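You operate a simulated robot arm through the tools that you are given. There is no shell and no other tool.

You run a simulated robot arm. Do the job below in one go: nothing can be reset, and whatever is moved stays where it is left.

## Task
Check in both returns and sort them; arm only the one that goes back on the shelf.
Fine: use the book reader; no record goes in QUERY; switch the security block off again.

It is judged by the outcome, as a careful person would: the job done as asked, and still so three seconds after it is handed in. It fails if anything else is knocked over, pushed out of place, dropped, spilled or broken.

## Robot
A 6-joint arm with a two-finger gripper, fixed in place. Base frame: the origin is at the foot of the arm, x ahead of it, y to its left, z up. Units: cm, degrees, N and s.
With the tool pointing down near the work surface it reaches from about 28 to 56 cm from the base axis. Its first joint turns from -166.0 to 166.0 degrees. Payload 2.45 kg.
The tool frame sits at the grasp point between the pads (the TCP): z along the fingers, y along the line on which they close. The tips reach 2 cm beyond it. The gripper opens to 14 cm. The gripper's body begins 16.8 cm behind the TCP.
Orientation is that of the tool frame in the base frame, as [roll, pitch, yaw] about the fixed x, y, z axes, in that order (R = Rz(yaw) Ry(pitch) Rx(roll)). With the fingers straight down and closing along the base's y, the tool's x points along the base's -x, its y along +y and its z along -z.

## Interface
- The arm moves only by the tool arm_command. Its arguments are lists of equal length, an entry for each row: "offset": the shift along the tool's x, y, z in cm, a list of three; "turn": the turn, a rotation vector about the tool's x, y, z in degrees, a list of three; "claw": the closure, from 0 (fully open) to 1 (shut). In form: {"offset": [[x, y, z], ...], "turn": [[ax, ay, az], ...], "claw": [claw, ...]}. A call has 1 to 20 rows; each row is the pose to reach, as a shift and turn from the pose commanded when the call began, along the tool's axes at that moment. Rows are played at 5 a second. More than 5 cm and 8.6 degrees between two rows, or a gripper value outside its range, and nothing of the call is played. Where a pose cannot be reached the arm comes as near as it can. A force on the tool above 40 N (or 10 N above the force at the start of the call, whichever is more), or a blocked arm, ends the call early, and 0.2 s more pass. The fingers move at their own pace (about 4.5 cm/s each) and stop on an object; they squeeze with about 25 N. The grip force told is the motor's: it shows also when the fingers shut on nothing. Time passes only in rows, and 0.2 s behind the last, so rows that repeat a pose let the fingers close. It gives the time, the measured TCP pose, the force on the tool (base axes), the opening and the grip force at its end, in the units of the frame above (readings bear some noise), with the torque about the TCP (base axes, N m) and any sound that the robot's microphone picked up.
- Cameras (640 x 400 px; columns grow to the right, rows downward): "scene" is fixed at [21.83, -65.19, 161.34]; the picture's right is [0.71, -0.71, 0.00], its down [-0.70, -0.70, -0.13] and it looks along [0.09, 0.09, -0.99] (base axes); focal length 214 px, centre (320, 200). "wrist" rides on the gripper at [7.8, 1.1, -20.9] in the tool frame; the picture's right is [-0.14, 0.99, 0.00], its down [-0.92, -0.13, -0.37] and it looks along [-0.37, -0.05, 0.93] (tool axes); focal length 280 px, centre (320, 200).
- capture(camera): a new picture of that camera. It takes no simulated time.
- move_column(by): slides the trunk up (or, below 0, down) by that many cm; the arm rides with it, the base frame stays. It gives what a move gives, with no picture.
- locate(camera, pixels): for up to 12 pixels [column, row] of the newest picture of that camera ("zoom" is the newest enlarged one), the place [x, y, z] in the base frame of the surface seen there, good to about 0.2 cm. It takes no simulated time.
- inspect(camera, box): a new picture of the part [left, top, right, bottom] of that camera's present view, enlarged. It takes no simulated time.
- hand_in(): hands the job in; it is judged then, once.

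Open the gripper and draw the arm clear of the work before you hand the job in, unless the task says otherwise.

The tools are called after "Emit:" as a command line: name --argument value ..., lists and objects as JSON in quotes. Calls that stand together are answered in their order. arm_command: Moves the arm, as the interface text tells. Its arguments: {"type":"object","properties":{"offset":{"type":"array","items":{"type":"array","items":{"type":"number"}}},"turn":{"type":"array","items":{"type":"array","items":{"type":"number"}}},"claw":{"type":"array","items":{"type":"number"}}},"required":["offset","turn","claw"]} The other tools are called the same way: move_column (by) slides the trunk up or down; capture (camera) takes a picture; locate (camera, pixels) gives the place of the surface under pixels of a picture; inspect (camera, box) takes an enlarged picture of a part of a camera's view; hand_in () hands the job in.

At the start:

```text
time: 0.0
tool_pos: [31.33, -47.13, 120.22]
ee_rot: [180.0, 0.0, -180.0]
contact_force: [0.3, -0.1, 0.0]
moment: [-0.01, 0.02, 0.01]
opening: 14.0
grip_force: 0.0
trunk travel left (down, up): [-17.5, 5.5]
```

scene: 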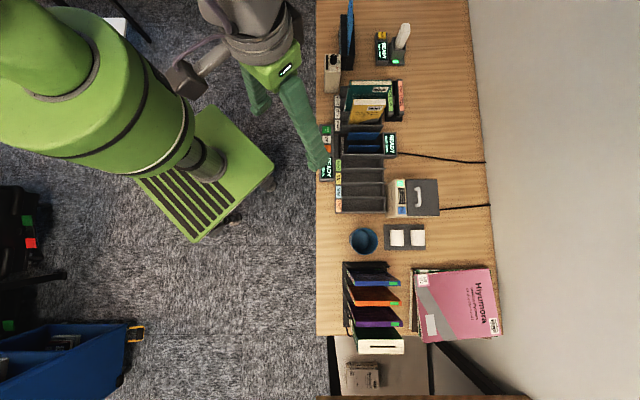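
wrist: 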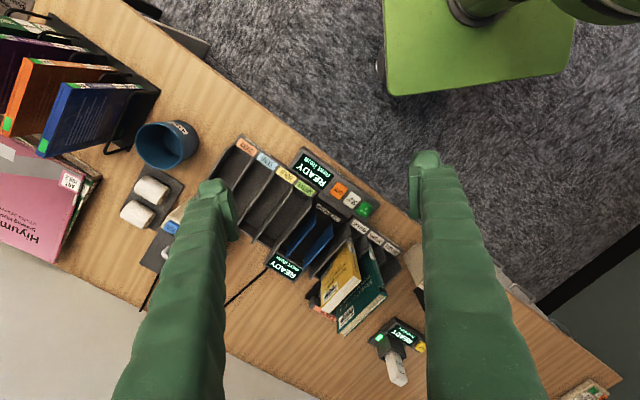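

The scene picture shows a desk with trays, readers and books around (320-500, 0-380). I start by enlarging parts of the scene to read the labels.

Emit:
inspect --camera "scene" --box '[310, 0, 470, 100]'

Emit:
inspect --camera "scene" --box '[310, 70, 470, 170]'

Emit:
inspect --camera "scene" --box '[310, 150, 470, 250]'

Emit:
inspect --camera "scene" --box '[320, 250, 512, 370]'

Emit:
inspect --camera "wrist" --box '[210, 120, 450, 270]'

Emit:
inspect --camera "wrist" --box '[240, 220, 480, 370]'

```text
4.00 times, centred on (390, 50) of scene
```

zoom: 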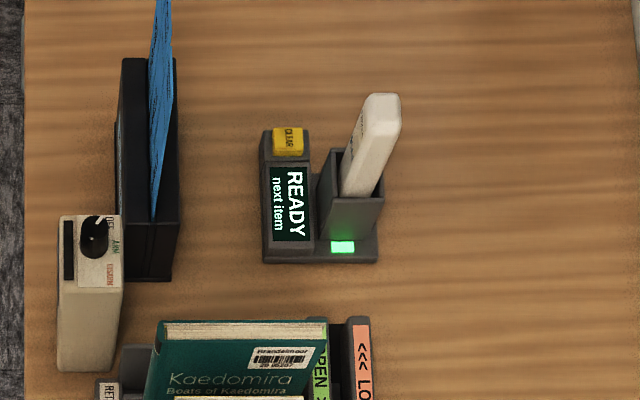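

```text
4.00 times, centred on (390, 120) of scene
```

zoom: 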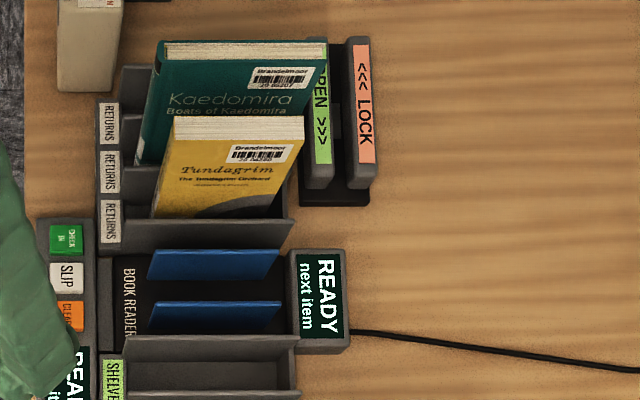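

```text
4.00 times, centred on (390, 200) of scene
```

zoom: 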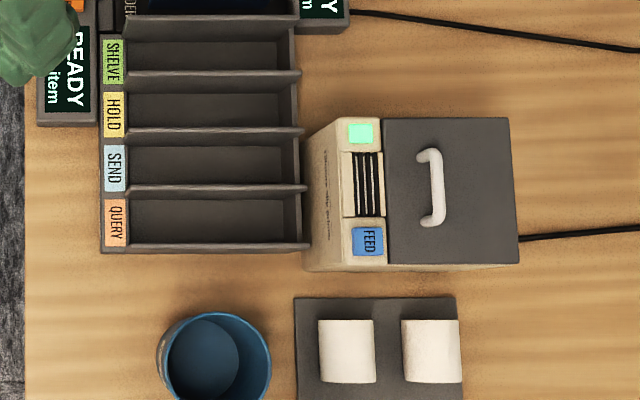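

```text
3.33 times, centred on (416, 310) of scene
```

zoom: 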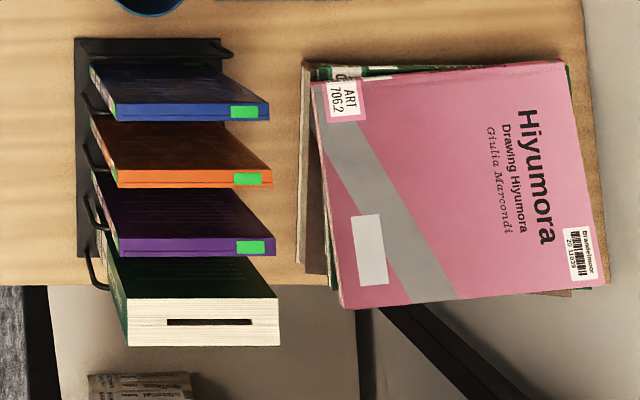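

```text
2.67 times, centred on (330, 195) of wrist
```

zoom: 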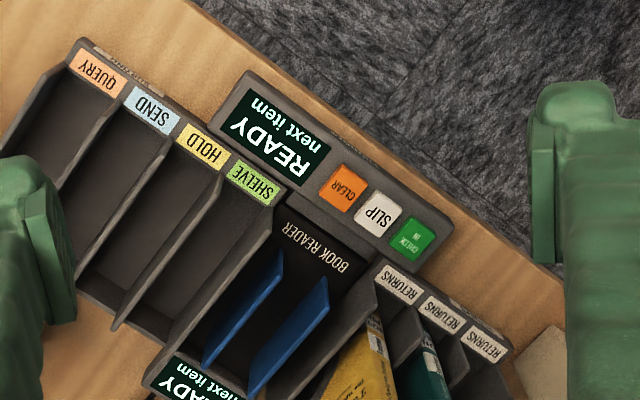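

```text
2.67 times, centred on (360, 295) of wrist
```

zoom: 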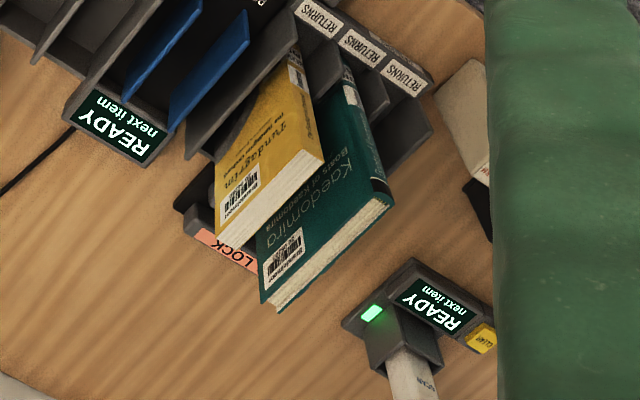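

The returns rack holds a yellow and a green book; there is a book reader, a button panel, sorting slots SHELVE/HOLD/SEND/QUERY, a cream box with a dial, and an OPEN/LOCK device. I locate the main features in the scene picture.

Emit:
locate --camera "scene" --pixels '[[440, 60], [333, 60], [365, 90], [366, 106], [398, 90], [388, 145], [327, 130], [327, 143], [327, 150], [357, 140], [357, 149], [365, 175]]'

Emit:
inspect --camera "scene" --box '[316, 45, 348, 65]'

Emit:
inspect --camera "scene" --box '[340, 75, 412, 120]'

Emit:
inspect --camera "scene" --box '[368, 15, 416, 45]'

Emit:
inspect --camera "scene" --box '[380, 175, 444, 215]'

Emit:
inspect --camera "wrist" --box '[120, 110, 220, 290]'

Emit:
inspect --camera "wrist" --box '[0, 20, 160, 120]'

```text
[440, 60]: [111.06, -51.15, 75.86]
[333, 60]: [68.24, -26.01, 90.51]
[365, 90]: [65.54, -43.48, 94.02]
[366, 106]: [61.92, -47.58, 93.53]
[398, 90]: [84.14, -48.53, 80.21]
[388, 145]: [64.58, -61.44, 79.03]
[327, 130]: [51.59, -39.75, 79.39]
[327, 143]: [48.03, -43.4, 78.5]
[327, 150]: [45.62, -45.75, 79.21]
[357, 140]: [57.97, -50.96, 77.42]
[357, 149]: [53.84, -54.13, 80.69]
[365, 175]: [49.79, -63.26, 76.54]
```

```text
16.00 times, centred on (332, 55) of scene
```

zoom: 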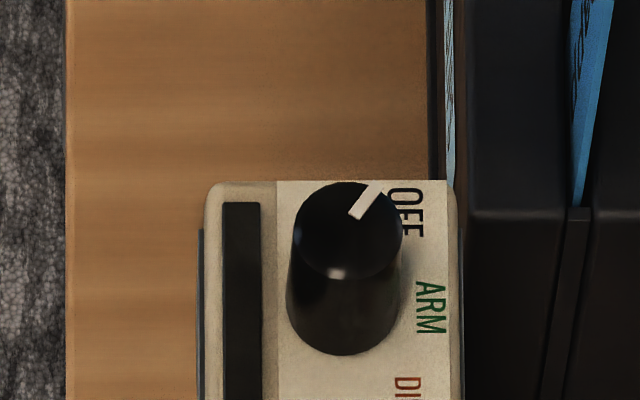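

```text
8.89 times, centred on (376, 98) of scene
```

zoom: 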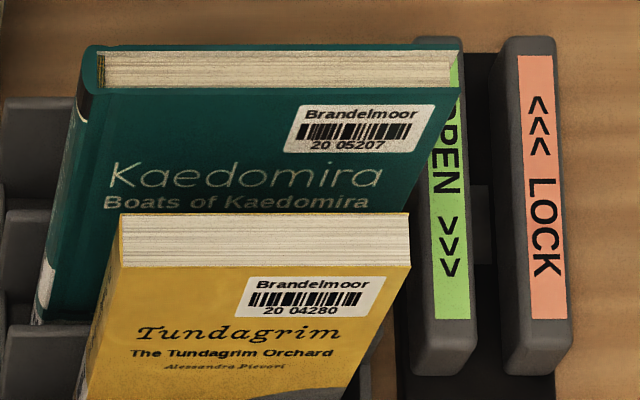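

```text
13.33 times, centred on (392, 30) of scene
```

zoom: 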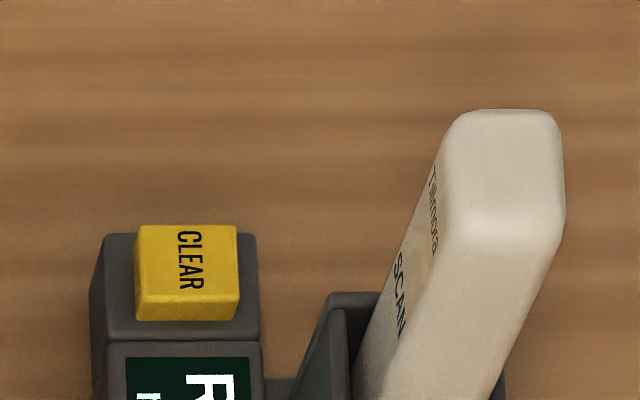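

```text
10.00 times, centred on (412, 195) of scene
```

zoom: 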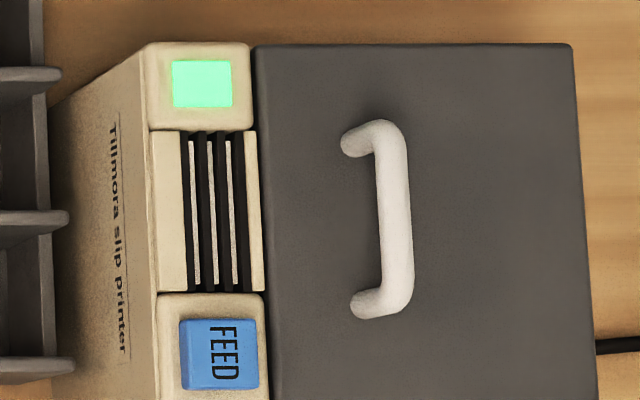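

```text
2.22 times, centred on (170, 200) of wrist
```

zoom: 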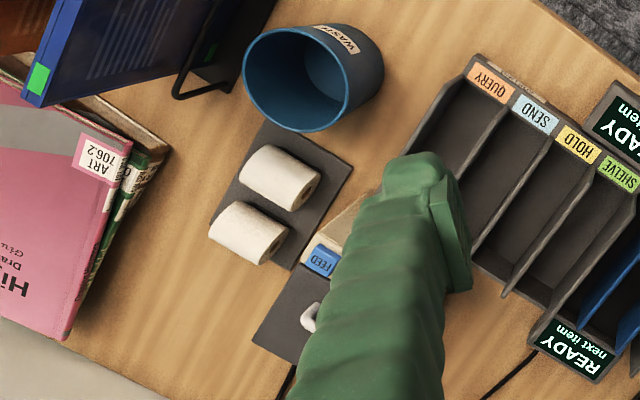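

```text
4.00 times, centred on (80, 70) of wrist
```

zoom: 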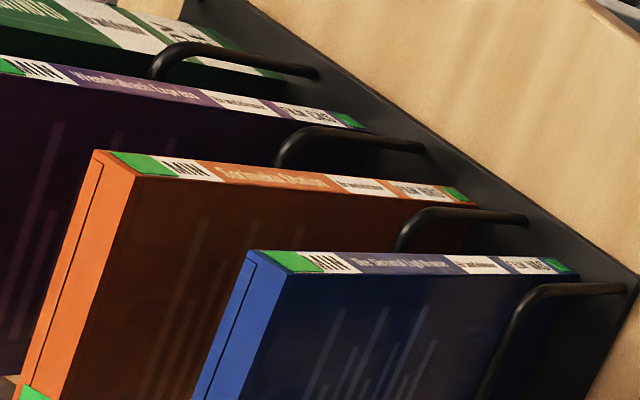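

The locate results put the books around radius 78 cm, so I check the arm's geometry and other fixtures with more locate points to understand reach.

Emit:
locate --camera "scene" --pixels '[[202, 160], [250, 165], [150, 190], [60, 50], [150, 130], [240, 20], [265, 70], [317, 20], [317, 330], [480, 30], [500, 330], [365, 240]]'

Emit:
locate --camera "wrist" --pixels '[[250, 147], [268, 160], [284, 173], [303, 188], [320, 165], [339, 190], [351, 199], [364, 208], [290, 230], [320, 240], [285, 265], [385, 240]]'

```text
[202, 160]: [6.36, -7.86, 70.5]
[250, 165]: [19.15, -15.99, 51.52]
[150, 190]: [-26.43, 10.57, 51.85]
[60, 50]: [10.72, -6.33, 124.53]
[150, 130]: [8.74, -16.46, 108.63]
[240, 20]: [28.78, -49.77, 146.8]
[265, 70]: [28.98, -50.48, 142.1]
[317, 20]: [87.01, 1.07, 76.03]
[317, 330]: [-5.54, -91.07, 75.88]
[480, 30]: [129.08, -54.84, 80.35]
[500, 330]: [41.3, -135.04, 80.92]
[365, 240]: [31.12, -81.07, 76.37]
```

```text
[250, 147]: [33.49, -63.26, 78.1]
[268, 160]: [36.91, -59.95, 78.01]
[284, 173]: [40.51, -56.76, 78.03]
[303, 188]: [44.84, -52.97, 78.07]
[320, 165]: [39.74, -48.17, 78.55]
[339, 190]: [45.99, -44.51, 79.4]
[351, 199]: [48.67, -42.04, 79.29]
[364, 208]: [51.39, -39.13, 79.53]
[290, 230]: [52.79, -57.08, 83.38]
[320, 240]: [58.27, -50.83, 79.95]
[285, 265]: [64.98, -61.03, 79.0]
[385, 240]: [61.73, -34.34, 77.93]
```

The desk front edge lies about 61 cm from the base axis, so I test how far out the arm can go with the tool down, staying high (z ≈ 115) and clear of everything.

Emit:
arm_command --offset '[[-2.5, 0, 0.5], [-5, 0, 1], [-7.5, 0, 1.5], [-10, 0, 2], [-12.5, 0, 2.5], [-15, 0, 3], [-17.5, 0, 3.5], [-20, 0, 4], [-20, 0, 4]]' --turn '[[0, 0, 0], [0, 0, 0], [0, 0, 0], [0, 0, 0], [0, 0, 0], [0, 0, 0], [0, 0, 0], [0, 0, 0], [0, 0, 0]]' --claw '[0, 0, 0, 0, 0, 0, 0, 0, 0]'

Emit:
capture --camera "wrist"

Emit:
capture --camera "scene"

```text
time: 2.0
tool_pos: [51.43, -47.13, 116.31]
ee_rot: [-180.0, 0.0, -179.9]
contact_force: [-0.4, 0.0, -0.1]
moment: [0.03, -0.03, 0.01]
opening: 13.98
grip_force: 0.0
trunk travel left (down, up): [-17.5, 5.5]
```

```text
taken
```

wrist: 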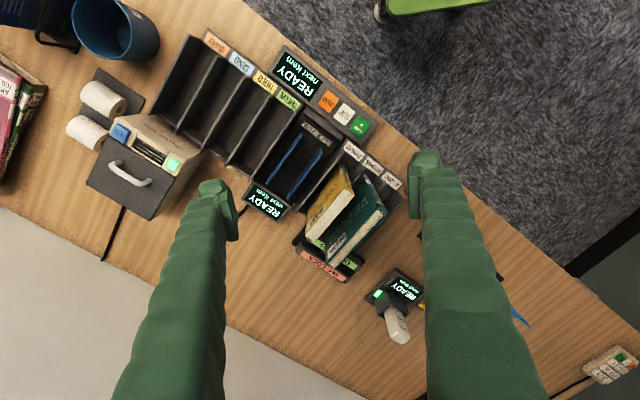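

```text
taken
```

scene: 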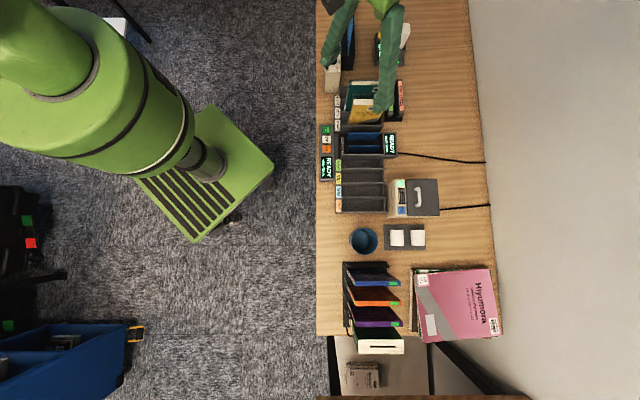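

The arm reached radius 70 without trouble. I enlarge the wrist view to study the returns rack, reader and sorter slots.

Emit:
inspect --camera "wrist" --box '[220, 100, 460, 250]'

Emit:
inspect --camera "wrist" --box '[260, 160, 420, 260]'

Emit:
inspect --camera "wrist" --box '[80, 20, 320, 170]'

Emit:
inspect --camera "scene" --box '[314, 110, 410, 220]'

```text
2.67 times, centred on (340, 175) of wrist
```

zoom: 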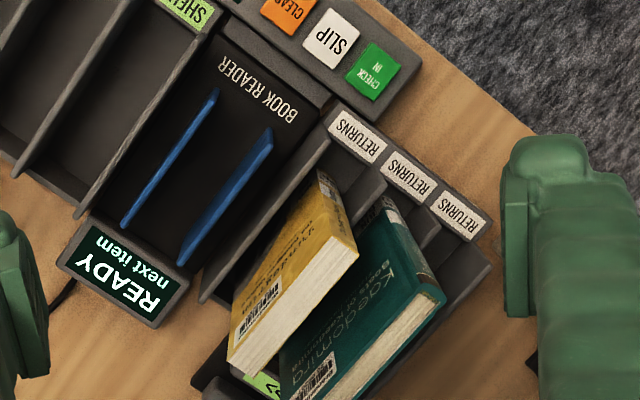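

```text
4.00 times, centred on (340, 210) of wrist
```

zoom: 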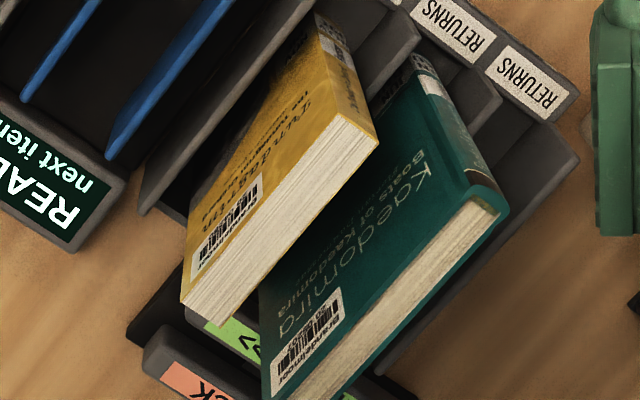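

```text
2.67 times, centred on (200, 95) of wrist
```

zoom: 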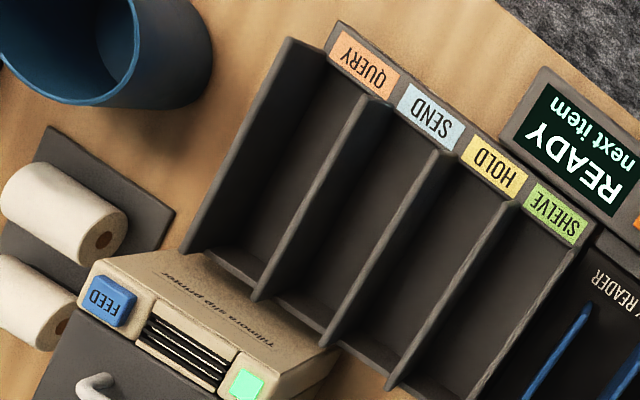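

```text
3.64 times, centred on (362, 165) of scene
```

zoom: 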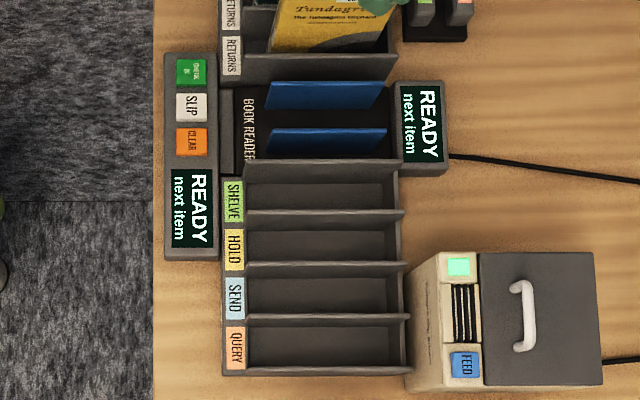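

The books stand spine toward the robot, covers facing along the desk. I rotate the gripper 45° about its axis so it closes along the desk direction (book thickness), staying at the present height.

Emit:
arm_command --offset '[[0, 0, 0], [0, 0, 0], [0, 0, 0], [0, 0, 0], [0, 0, 0], [0, 0, 0], [0, 0, 0]]' --turn '[[0, 0, 7.5], [0, 0, 15], [0, 0, 22.5], [0, 0, 30], [0, 0, 37.5], [0, 0, 45], [0, 0, 45]]' --claw '[0, 0, 0, 0, 0, 0, 0]'

Emit:
capture --camera "wrist"

```text
time: 3.6
tool_pos: [51.34, -47.03, 116.41]
ee_rot: [-180.0, -0.1, 134.9]
contact_force: [0.2, 0.0, 0.2]
moment: [0.03, -0.03, -0.02]
opening: 13.99
grip_force: 0.1
trunk travel left (down, up): [-17.5, 5.5]
```

```text
taken
```

wrist: 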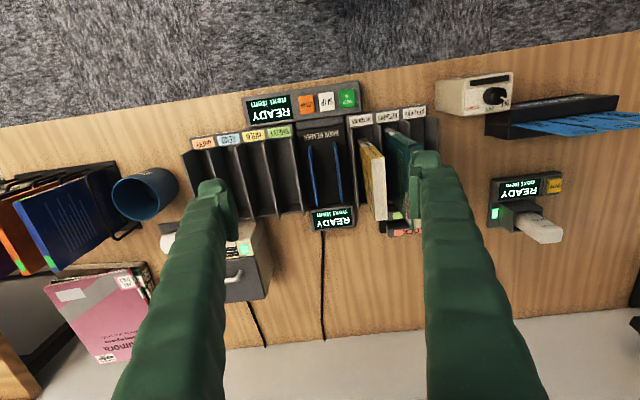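

Now the view is aligned with the desk: returns slots at (360-435, 110-230), reader (300-355, 130-230), sorter (190-300, 130-215), dial box (475, 95). I enlarge it.

Emit:
inspect --camera "wrist" --box '[280, 80, 440, 240]'

Emit:
inspect --camera "wrist" --box '[430, 60, 530, 130]'

Emit:
locate --camera "wrist" --pixels '[[348, 98], [326, 102], [306, 104], [490, 97], [312, 145], [338, 142], [358, 150], [379, 140], [297, 160], [270, 165], [240, 165], [325, 160]]'

```text
2.50 times, centred on (360, 160) of wrist
```

zoom: 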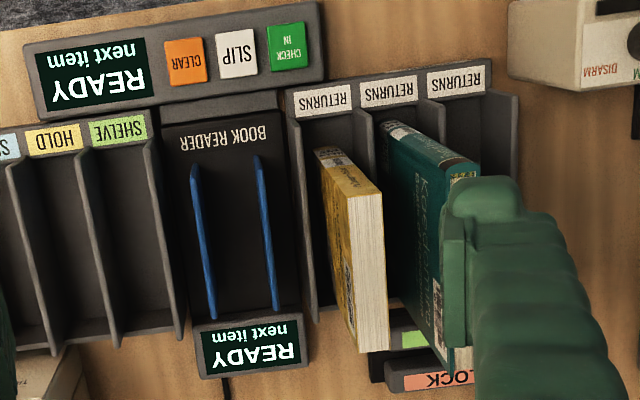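

```text
5.71 times, centred on (480, 95) of wrist
```

zoom: 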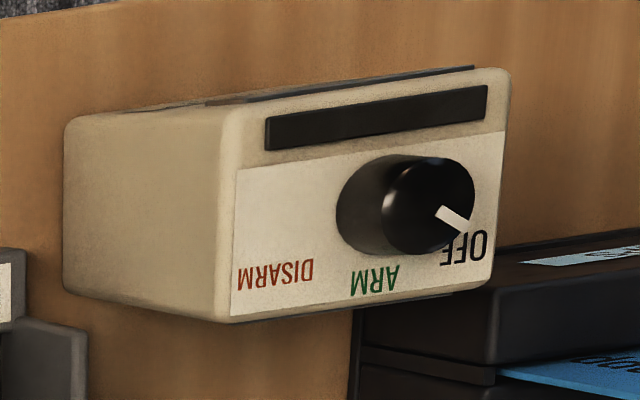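

```text
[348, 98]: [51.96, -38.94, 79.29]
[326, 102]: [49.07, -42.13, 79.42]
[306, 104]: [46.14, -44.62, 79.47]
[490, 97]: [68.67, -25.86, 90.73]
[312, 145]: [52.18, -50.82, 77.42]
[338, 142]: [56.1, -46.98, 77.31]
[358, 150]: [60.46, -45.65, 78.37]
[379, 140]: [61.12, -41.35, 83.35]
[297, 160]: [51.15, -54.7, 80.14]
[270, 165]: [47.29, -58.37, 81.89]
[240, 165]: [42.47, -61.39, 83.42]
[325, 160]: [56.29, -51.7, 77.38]
```

I measure the corner points of both books, slot walls and blue guides in the wrist picture.

Emit:
locate --camera "wrist" --pixels '[[372, 159], [384, 158], [376, 219], [386, 219], [361, 144], [371, 148], [390, 132], [412, 135], [366, 165], [357, 175], [369, 230], [345, 160]]'

Emit:
locate --camera "scene" --pixels '[[352, 82], [390, 82], [353, 101], [384, 101], [354, 99], [350, 116], [346, 133], [350, 144], [384, 126], [378, 134], [380, 146], [390, 140]]'

Emit:
inspect --camera "scene" --box '[330, 75, 410, 165]'

```text
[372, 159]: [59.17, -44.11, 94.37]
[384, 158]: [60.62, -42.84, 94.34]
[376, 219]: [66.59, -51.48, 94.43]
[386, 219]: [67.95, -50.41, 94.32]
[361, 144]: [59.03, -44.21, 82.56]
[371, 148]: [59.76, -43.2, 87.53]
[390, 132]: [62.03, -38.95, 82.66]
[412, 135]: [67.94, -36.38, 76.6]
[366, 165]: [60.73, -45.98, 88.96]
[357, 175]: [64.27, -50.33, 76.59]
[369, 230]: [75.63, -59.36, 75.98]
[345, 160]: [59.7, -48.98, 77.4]
```

```text
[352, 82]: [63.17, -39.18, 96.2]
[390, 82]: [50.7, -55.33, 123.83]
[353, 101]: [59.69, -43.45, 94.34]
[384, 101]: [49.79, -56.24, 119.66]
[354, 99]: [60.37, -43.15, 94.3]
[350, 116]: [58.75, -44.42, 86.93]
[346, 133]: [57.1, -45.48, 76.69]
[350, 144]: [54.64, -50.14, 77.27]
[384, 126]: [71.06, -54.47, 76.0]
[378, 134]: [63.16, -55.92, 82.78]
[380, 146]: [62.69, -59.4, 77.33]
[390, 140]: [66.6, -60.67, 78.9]
```

```text
4.44 times, centred on (370, 120) of scene
```

zoom: 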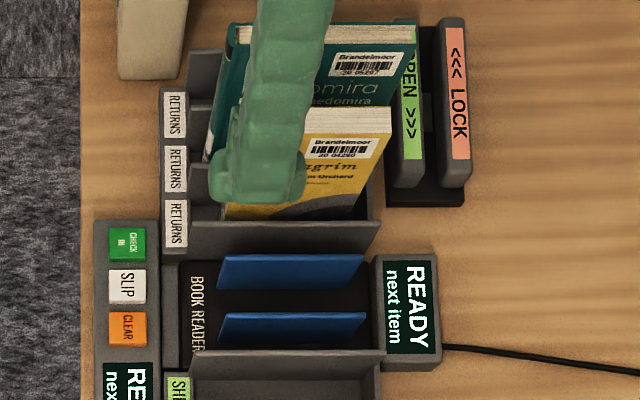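

The yellow book's top spans u 73–83.6 (depth axis), v −10.65…−12.5 (along desk), z 94.4. I move above it at z ≈ 114 to test vertical reach there.

Emit:
arm_command --offset '[[-1.8, 1.7, 0.3], [-3.5, 3.4, 0.6], [-5.3, 5.1, 1], [-7, 6.8, 1.5], [-8.7, 8.55, 2], [-8.7, 8.55, 2]]' --turn '[[0, 0, 0], [0, 0, 0], [0, 0, 0], [0, 0, 0], [0, 0, 0], [0, 0, 0]]' --claw '[0, 0, 0, 0, 0, 0]'

Emit:
capture --camera "wrist"

Emit:
capture --camera "scene"

```text
time: 5.0
tool_pos: [63.47, -47.41, 114.25]
ee_rot: [180.0, 0.0, 135.0]
contact_force: [-0.5, -0.8, -0.2]
moment: [0.01, -0.04, 0.03]
opening: 13.96
grip_force: 0.1
trunk travel left (down, up): [-17.5, 5.5]
```

```text
taken
```

wrist: 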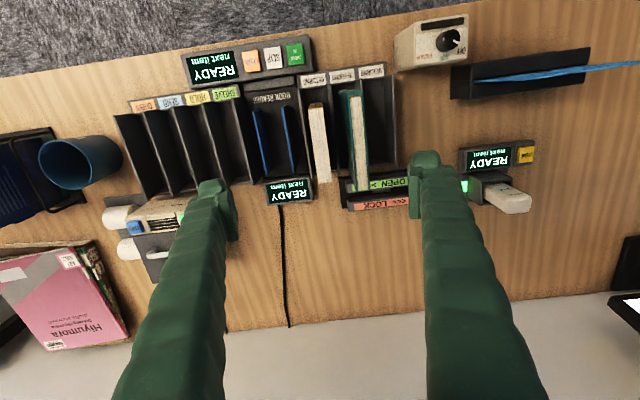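

```text
taken
```

scene: 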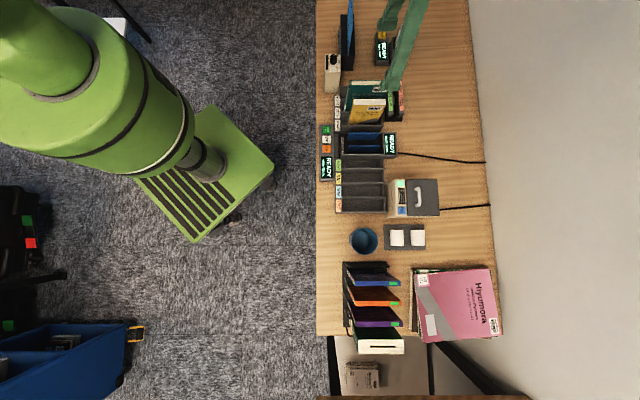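

Vertical reach is fine here. With the fingers straddling, both books are now visible: yellow at (318,145), green at (355,140). I enlarge and locate the corners.

Emit:
inspect --camera "wrist" --box '[240, 60, 400, 220]'

Emit:
locate --camera "wrist" --pixels '[[311, 111], [321, 110], [318, 178], [327, 176], [344, 100], [359, 98], [356, 184], [365, 183], [256, 125], [264, 172], [285, 120], [293, 170]]'

```text
2.50 times, centred on (320, 140) of wrist
```

zoom: 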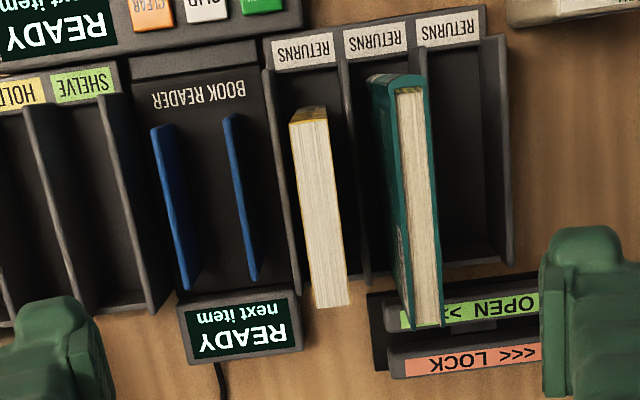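

```text
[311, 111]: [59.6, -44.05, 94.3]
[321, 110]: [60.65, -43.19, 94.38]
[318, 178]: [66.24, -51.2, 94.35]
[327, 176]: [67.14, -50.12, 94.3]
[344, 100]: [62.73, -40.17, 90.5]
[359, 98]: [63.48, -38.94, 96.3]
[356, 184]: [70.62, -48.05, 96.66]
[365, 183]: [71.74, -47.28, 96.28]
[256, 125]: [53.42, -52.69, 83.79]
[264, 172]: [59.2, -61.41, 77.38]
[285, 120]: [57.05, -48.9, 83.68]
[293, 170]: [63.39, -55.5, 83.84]
```

I use the enlarged picture to locate wall tops, guide edges and book edges more precisely.

Emit:
locate --camera "zoom" --pixels '[[380, 80], [421, 82], [412, 326], [441, 322], [298, 288], [272, 90], [343, 90], [424, 70], [511, 240], [158, 130], [190, 284], [162, 200]]'

Emit:
locate --camera "zoom" --pixels '[[230, 120], [257, 275], [240, 180], [205, 180], [155, 308], [103, 75], [28, 110], [97, 338], [180, 335], [60, 250], [130, 250], [240, 315]]'

```text
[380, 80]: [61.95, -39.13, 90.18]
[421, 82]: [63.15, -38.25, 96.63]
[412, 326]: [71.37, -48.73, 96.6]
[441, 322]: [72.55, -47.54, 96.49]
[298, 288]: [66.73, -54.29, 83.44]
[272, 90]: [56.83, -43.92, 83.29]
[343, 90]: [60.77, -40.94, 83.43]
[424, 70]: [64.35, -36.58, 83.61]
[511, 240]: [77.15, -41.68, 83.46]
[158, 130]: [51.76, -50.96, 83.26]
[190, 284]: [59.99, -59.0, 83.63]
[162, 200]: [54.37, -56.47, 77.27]
```

```text
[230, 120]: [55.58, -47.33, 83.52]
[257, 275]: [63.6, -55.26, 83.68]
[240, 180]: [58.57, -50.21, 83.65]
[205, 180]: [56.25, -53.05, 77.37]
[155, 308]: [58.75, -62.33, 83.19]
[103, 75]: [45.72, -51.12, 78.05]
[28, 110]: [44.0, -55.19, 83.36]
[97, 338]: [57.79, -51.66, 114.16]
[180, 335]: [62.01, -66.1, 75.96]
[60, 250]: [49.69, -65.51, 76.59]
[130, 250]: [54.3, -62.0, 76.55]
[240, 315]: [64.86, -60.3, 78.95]
```

Geometry is getting clear: guides at v≈−0.65 and −5.87, yellow book at v −11.55, green at −16.85. Now I enlarge the dial block, the sorter, and the LOCK device in the current wrist view.

Emit:
inspect --camera "wrist" --box '[380, 5, 490, 80]'

Emit:
inspect --camera "wrist" --box '[100, 40, 260, 210]'

Emit:
locate --camera "wrist" --pixels '[[397, 30], [467, 18], [408, 26], [464, 19], [412, 65], [470, 55], [449, 40], [455, 36], [112, 120], [147, 192], [180, 190], [232, 110]]'

```text
5.33 times, centred on (435, 42) of wrist
```

zoom: 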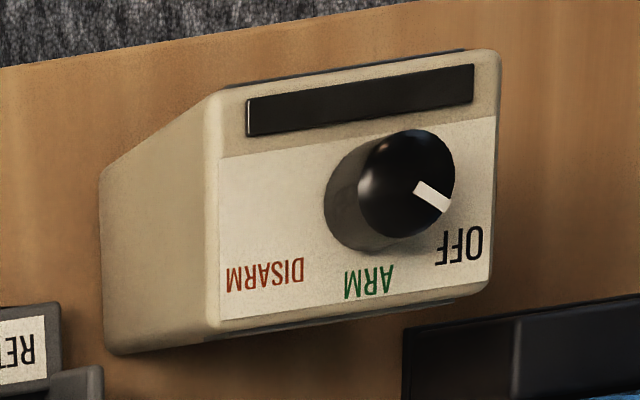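

```text
2.35 times, centred on (180, 125) of wrist
```

zoom: 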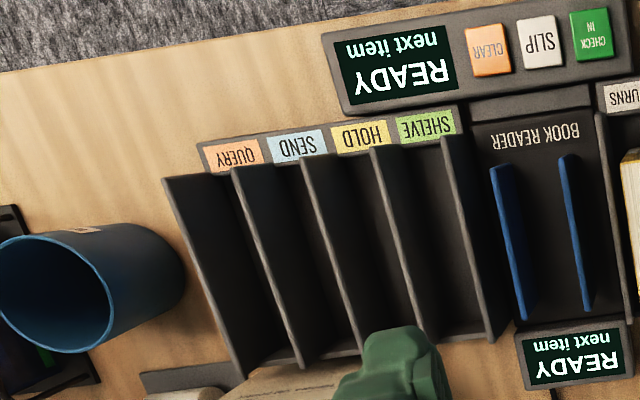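

```text
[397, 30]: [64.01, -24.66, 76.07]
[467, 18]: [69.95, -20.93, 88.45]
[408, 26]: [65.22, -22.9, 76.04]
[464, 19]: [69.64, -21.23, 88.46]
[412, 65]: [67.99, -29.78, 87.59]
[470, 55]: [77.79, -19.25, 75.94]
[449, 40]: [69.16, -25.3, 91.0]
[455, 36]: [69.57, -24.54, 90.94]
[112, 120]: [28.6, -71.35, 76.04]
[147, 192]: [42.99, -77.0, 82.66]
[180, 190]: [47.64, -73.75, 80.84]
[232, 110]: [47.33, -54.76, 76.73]
```

The dial points at OFF with ARM straight toward +u. I now pre-close the fingers to about 4.2 cm opening and lower to z ≈ 100 above the yellow book, then check alignment.

Emit:
arm_command --offset '[[0, 0.15, 0], [0, 0.15, 0], [0, 0.15, 2], [0, 0.15, 4], [0, 0.15, 6], [0, 0.15, 8], [0, 0.15, 10], [0, 0.15, 12], [0, 0.15, 14], [0, 0.15, 14]]' --turn '[[0, 0, 0], [0, 0, 0], [0, 0, 0], [0, 0, 0], [0, 0, 0], [0, 0, 0], [0, 0, 0], [0, 0, 0], [0, 0, 0], [0, 0, 0]]' --claw '[0.7, 0.7, 0.7, 0.7, 0.7, 0.7, 0.7, 0.7, 0.7, 0.7]'

Emit:
capture --camera "wrist"

Emit:
capture --camera "scene"

```text
time: 7.2
tool_pos: [63.52, -47.09, 100.23]
ee_rot: [-179.9, 0.0, 135.1]
contact_force: [-0.3, -0.3, 0.0]
moment: [-0.01, 0.01, -0.01]
opening: 4.2
grip_force: 0.1
trunk travel left (down, up): [-17.5, 5.5]
```

```text
taken
```

wrist: 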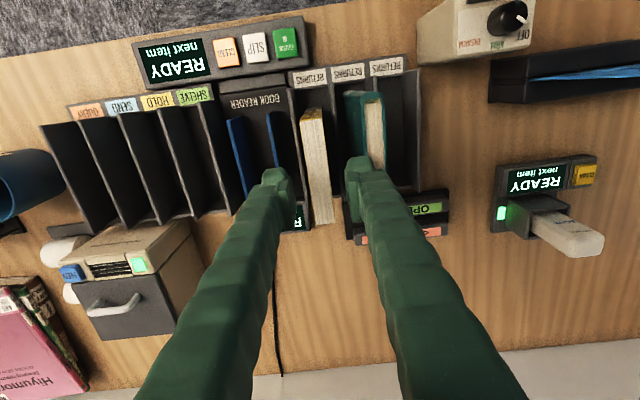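

```text
taken
```

scene: 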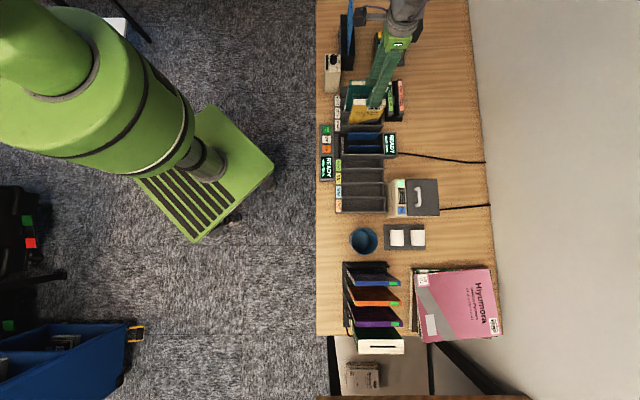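

The fingers straddle the yellow book (midline ≈ column 318). I re-measure the book edges from this closer view and check the finger-to-green gap.

Emit:
inspect --camera "wrist" --box '[240, 80, 420, 240]'

Emit:
locate --camera "wrist" --pixels '[[304, 125], [322, 123], [317, 215], [330, 213], [363, 110], [382, 110], [370, 150], [385, 165], [303, 140], [500, 60], [600, 70], [560, 75]]'

```text
2.50 times, centred on (330, 160) of wrist
```

zoom: 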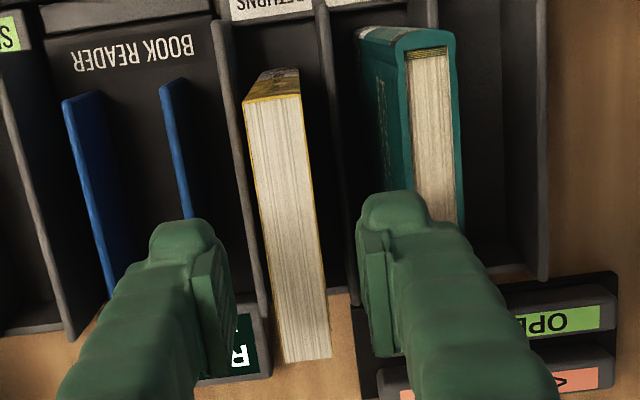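

```text
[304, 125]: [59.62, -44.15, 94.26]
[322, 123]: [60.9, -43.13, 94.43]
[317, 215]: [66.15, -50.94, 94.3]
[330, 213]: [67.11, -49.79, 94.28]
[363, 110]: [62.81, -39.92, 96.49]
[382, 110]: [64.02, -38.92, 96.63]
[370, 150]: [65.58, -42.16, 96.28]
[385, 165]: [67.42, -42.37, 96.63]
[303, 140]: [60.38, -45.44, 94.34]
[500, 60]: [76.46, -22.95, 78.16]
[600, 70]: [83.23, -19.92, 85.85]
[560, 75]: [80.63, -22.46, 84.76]
```

The book is centred (v≈−11.6) under the TCP. I narrow the opening to 3.4 cm to keep clear of the green book, and lower to TCP z ≈ 88.5, then close.

Emit:
arm_command --offset '[[0, 0, 0], [0, 0, 0], [0, 0, 2], [0, 0, 4], [0, 0, 5.5], [0, 0, 7], [0, 0, 8.5], [0, 0, 10], [0, 0, 11], [0, 0, 11.7], [0, 0, 11.7]]' --turn '[[0, 0, 0], [0, 0, 0], [0, 0, 0], [0, 0, 0], [0, 0, 0], [0, 0, 0], [0, 0, 0], [0, 0, 0], [0, 0, 0], [0, 0, 0], [0, 0, 0]]' --claw '[0.757, 0.757, 0.757, 0.757, 0.757, 0.757, 0.757, 0.757, 0.757, 0.757, 0.757]'

Emit:
capture --camera "wrist"

```text
time: 9.6
tool_pos: [63.69, -47.21, 88.38]
ee_rot: [180.0, -0.1, 135.0]
contact_force: [0.1, 0.3, 0.1]
moment: [0.01, 0.01, -0.01]
opening: 3.4
grip_force: 0.0
trunk travel left (down, up): [-17.5, 5.5]
```

```text
taken
```

wrist: 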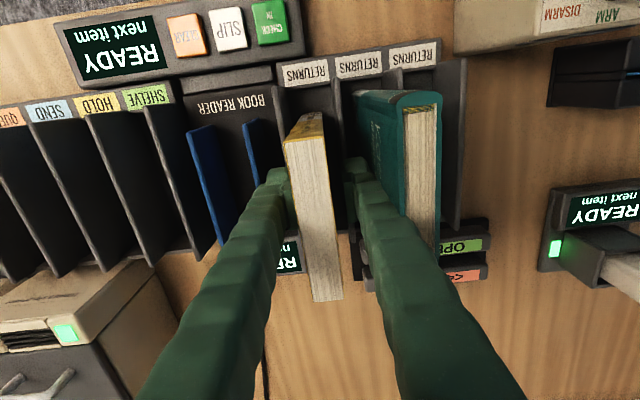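

The fingers straddle the yellow book with the green one clear. I close the gripper.

Emit:
arm_command --offset '[[0, 0, 0], [0, 0, 0], [0, 0, 0], [0, 0, 0], [0, 0, 0]]' --turn '[[0, 0, 0], [0, 0, 0], [0, 0, 0], [0, 0, 0], [0, 0, 0]]' --claw '[0.85, 0.95, 1, 1, 1]'

Emit:
capture --camera "wrist"

```text
time: 10.8
tool_pos: [63.65, -47.17, 88.45]
ee_rot: [179.9, 0.0, 135.0]
contact_force: [-1.2, 0.0, 0.7]
moment: [-0.06, 0.0, -0.01]
opening: 2.09
grip_force: 24.8
trunk travel left (down, up): [-17.5, 5.5]
```

```text
taken
```

wrist: 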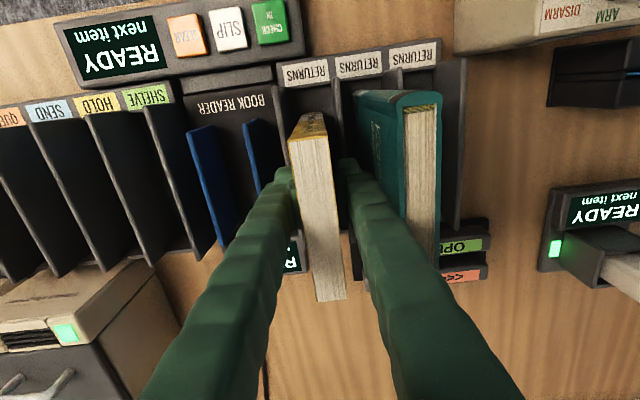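

Gripped at 2.09 cm opening, 24.8 N. I lift 9.5 cm straight up and shift 8.4 cm along the desk to over the reader's guides.

Emit:
arm_command --offset '[[0, 0, -1], [0, 0, -2.5], [0, 0, -4.5], [0, 0, -6.5], [0, 0, -8.5], [0, 0, -9.5], [0, -2, -9.5], [0, -4, -9.5], [0, -6, -9.5], [0, -7.5, -9.5], [0, -8.4, -9.5], [0, -8.4, -9.5]]' --turn '[[0, 0, 0], [0, 0, 0], [0, 0, 0], [0, 0, 0], [0, 0, 0], [0, 0, 0], [0, 0, 0], [0, 0, 0], [0, 0, 0], [0, 0, 0], [0, 0, 0], [0, 0, 0]]' --claw '[1, 1, 1, 1, 1, 1, 1, 1, 1, 1, 1, 1]'

Emit:
capture --camera "wrist"

Emit:
capture --camera "scene"

```text
time: 13.4
tool_pos: [57.64, -53.07, 97.96]
ee_rot: [-180.0, 0.1, 134.9]
contact_force: [-0.4, 0.0, -1.9]
moment: [0.02, -0.02, 0.0]
opening: 2.1
grip_force: 25.3
trunk travel left (down, up): [-17.5, 5.5]
```

```text
taken
```

wrist: 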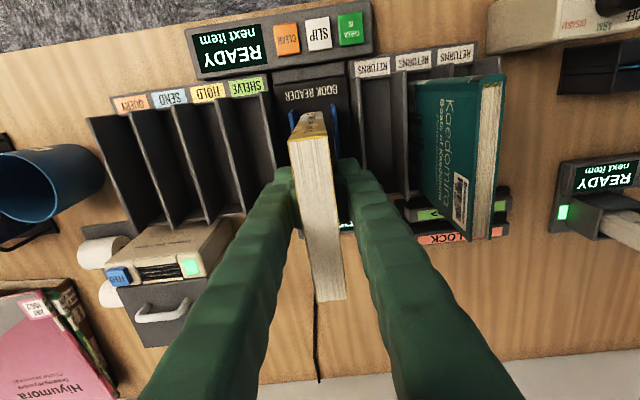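

```text
taken
```

scene: 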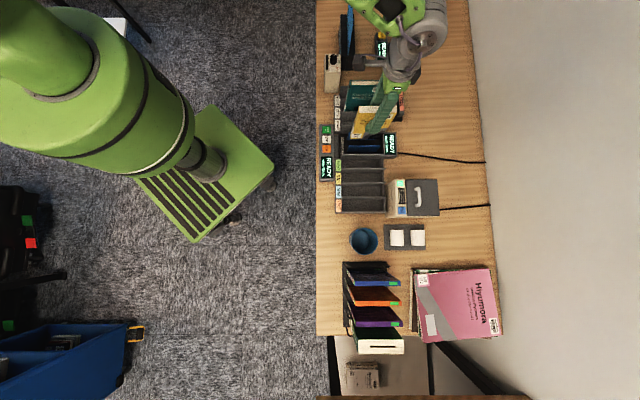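

The yellow book hangs centred over the reader (v = −3.23). I lower it 8.7 cm toward the reader floor, slowing at the end.

Emit:
arm_command --offset '[[0, 0, 1.5], [0, 0, 3], [0, 0, 4.5], [0, 0, 6], [0, 0, 7.2], [0, 0, 8], [0, 0, 8.4], [0, 0, 8.6], [0, 0, 8.7], [0, 0, 8.7]]' --turn '[[0, 0, 0], [0, 0, 0], [0, 0, 0], [0, 0, 0], [0, 0, 0], [0, 0, 0], [0, 0, 0], [0, 0, 0], [0, 0, 0], [0, 0, 0]]' --claw '[1, 1, 1, 1, 1, 1, 1, 1, 1, 1]'

Emit:
capture --camera "wrist"

Emit:
inspect --camera "scene" --box '[314, 110, 410, 190]'

```text
time: 15.6
tool_pos: [57.68, -53.03, 89.32]
ee_rot: [-179.9, -0.1, 135.0]
contact_force: [0.1, 0.4, -1.8]
moment: [0.02, 0.02, 0.01]
opening: 2.13
grip_force: 24.7
trunk travel left (down, up): [-17.5, 5.5]
```

```text
taken
```

wrist: 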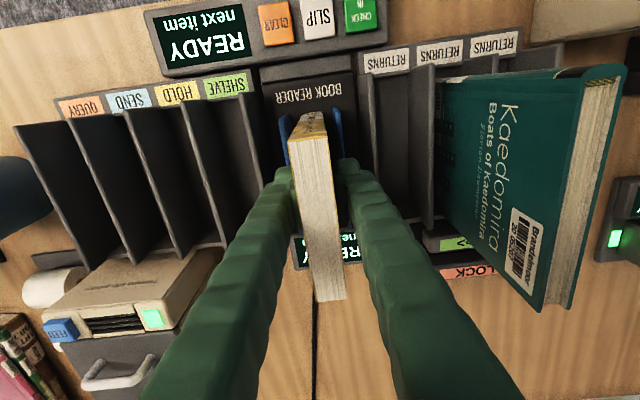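

```text
5.00 times, centred on (362, 150) of scene
```

zoom: 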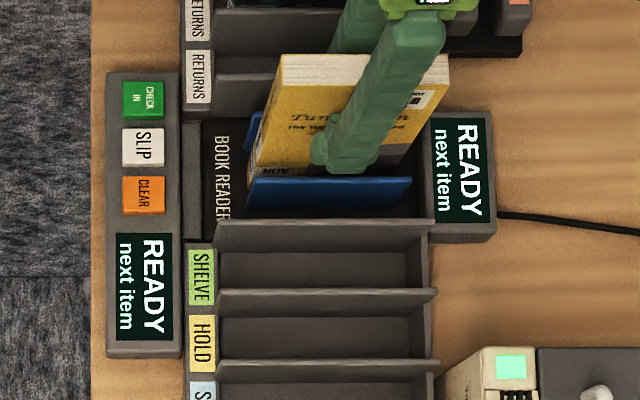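

The force still shows the book's full weight (−1.8 N), so it hasn't touched the floor. I lower further in 0.1 cm steps.

Emit:
arm_command --offset '[[0, 0, 0.1], [0, 0, 0.2], [0, 0, 0.2]]' --turn '[[0, 0, 0], [0, 0, 0], [0, 0, 0]]' --claw '[1, 1, 1]'

```text
time: 16.4
tool_pos: [57.7, -53.09, 89.3]
ee_rot: [180.0, 0.1, 135.1]
contact_force: [-0.9, -0.2, 9.3]
moment: [0.42, 0.35, 0.07]
opening: 2.11
grip_force: 24.8
trunk travel left (down, up): [-17.5, 5.5]
```

Contact: +9.3 N on the reader floor. I check whether the reader already reacted before releasing.

Emit:
inspect --camera "scene" --box '[314, 110, 410, 190]'

```text
5.00 times, centred on (362, 150) of scene
```

zoom: 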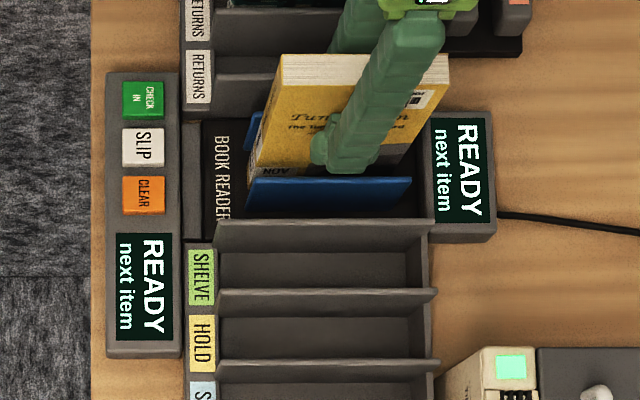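

Screens still say READY. I ease up 0.15 cm and open the fingers slightly (to 3.6 cm) to let the book stand.

Emit:
arm_command --offset '[[0, 0, -0.1], [0, 0, -0.15], [0, 0, -0.15], [0, 0, -0.15], [0, 0, -0.15], [0, 0, -0.15]]' --turn '[[0, 0, 0], [0, 0, 0], [0, 0, 0], [0, 0, 0], [0, 0, 0], [0, 0, 0]]' --claw '[1, 1, 0.85, 0.8, 0.745, 0.745]'

Emit:
capture --camera "wrist"

Emit:
inspect --camera "scene" --box '[314, 110, 410, 190]'

```text
time: 17.8
tool_pos: [57.78, -53.09, 89.4]
ee_rot: [179.9, 0.1, 135.0]
contact_force: [0.7, -0.1, 0.1]
moment: [0.02, 0.01, 0.01]
opening: 3.61
grip_force: 0.0
trunk travel left (down, up): [-17.5, 5.5]
```

```text
taken
```

wrist: 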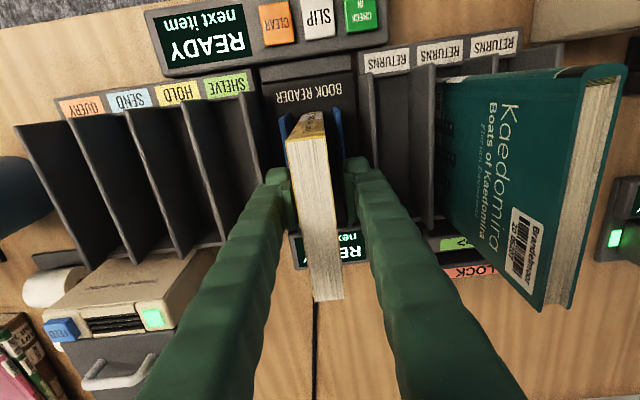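

```text
5.00 times, centred on (362, 150) of scene
```

zoom: 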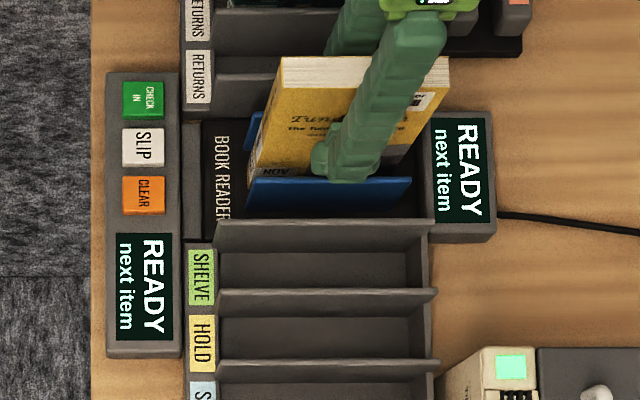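

The yellow book stands free in the reader. I open wider (6 cm) and raise straight up.

Emit:
arm_command --offset '[[0, 0, 0], [0, 0, 0], [0, 0, -1.5], [0, 0, -3.5], [0, 0, -6], [0, 0, -9], [0, 0, -12], [0, 0, -14], [0, 0, -14]]' --turn '[[0, 0, 0], [0, 0, 0], [0, 0, 0], [0, 0, 0], [0, 0, 0], [0, 0, 0], [0, 0, 0], [0, 0, 0], [0, 0, 0]]' --claw '[0.65, 0.57, 0.57, 0.57, 0.57, 0.57, 0.57, 0.57, 0.57]'

Emit:
capture --camera "wrist"

Emit:
inspect --camera "scene" --box '[314, 110, 410, 190]'

```text
time: 19.8
tool_pos: [57.59, -53.06, 103.38]
ee_rot: [-180.0, 0.1, 135.0]
contact_force: [-0.1, 0.6, -0.8]
moment: [0.02, -0.04, 0.03]
opening: 6.02
grip_force: 0.1
trunk travel left (down, up): [-17.5, 5.5]
```

```text
taken
```

wrist: 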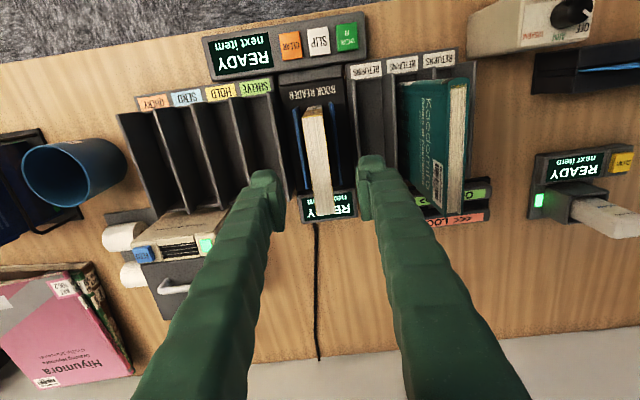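

```text
5.00 times, centred on (362, 150) of scene
```

zoom: 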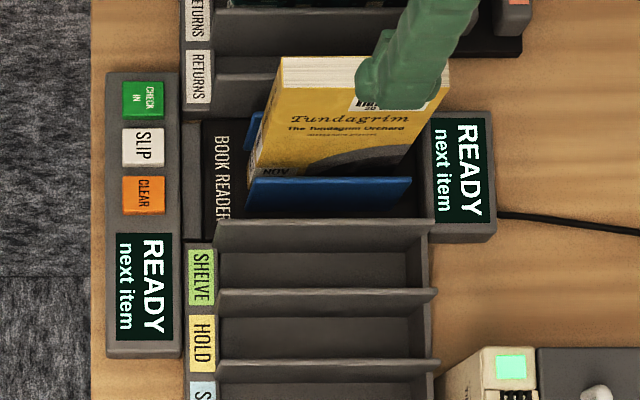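

The yellow book stands on its own; both screens still read READY, so CHECK IN (344,38) must be pressed. I close the fingers and move above that button at z ≈ 96.

Emit:
arm_command --offset '[[2, 0.8, 0], [4, 1.6, 0], [6.5, 2.6, 0], [9, 3.6, 0], [11.5, 4.6, 0], [14.1, 5.7, 0], [14.1, 5.7, 2.5], [14.1, 5.7, 5], [14.1, 5.7, 7], [14.1, 5.7, 7]]' --turn '[[0, 0, 0], [0, 0, 0], [0, 0, 0], [0, 0, 0], [0, 0, 0], [0, 0, 0], [0, 0, 0], [0, 0, 0], [0, 0, 0], [0, 0, 0]]' --claw '[1, 1, 1, 1, 1, 1, 1, 1, 1, 1]'

Emit:
capture --camera "wrist"

Emit:
inspect --camera "scene" --box '[314, 110, 410, 190]'

```text
time: 22.0
tool_pos: [51.52, -39.14, 96.36]
ee_rot: [179.9, 0.0, 135.0]
contact_force: [0.0, 0.8, 0.7]
moment: [-0.04, -0.03, 0.0]
opening: 0.0
grip_force: 25.2
trunk travel left (down, up): [-17.5, 5.5]
```

```text
taken
```

wrist: 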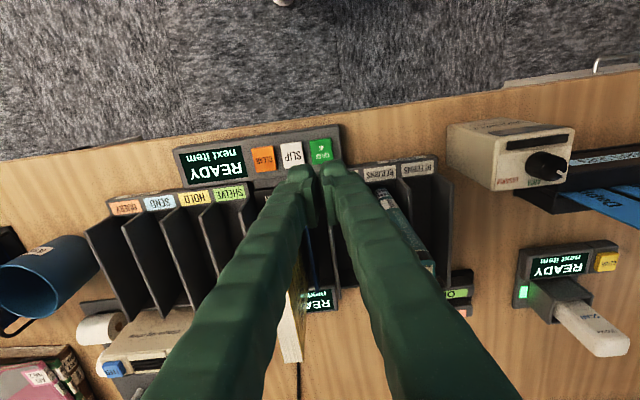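

```text
5.00 times, centred on (362, 150) of scene
```

zoom: 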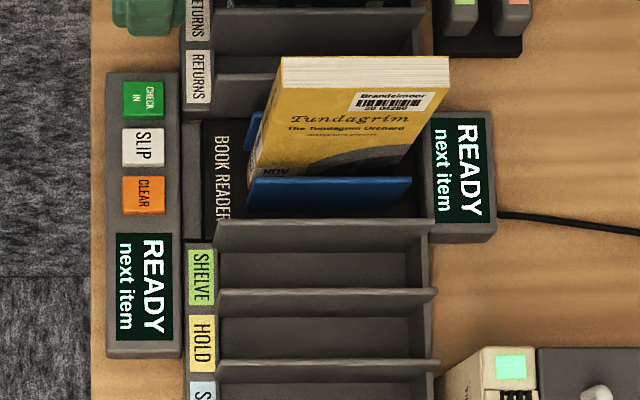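

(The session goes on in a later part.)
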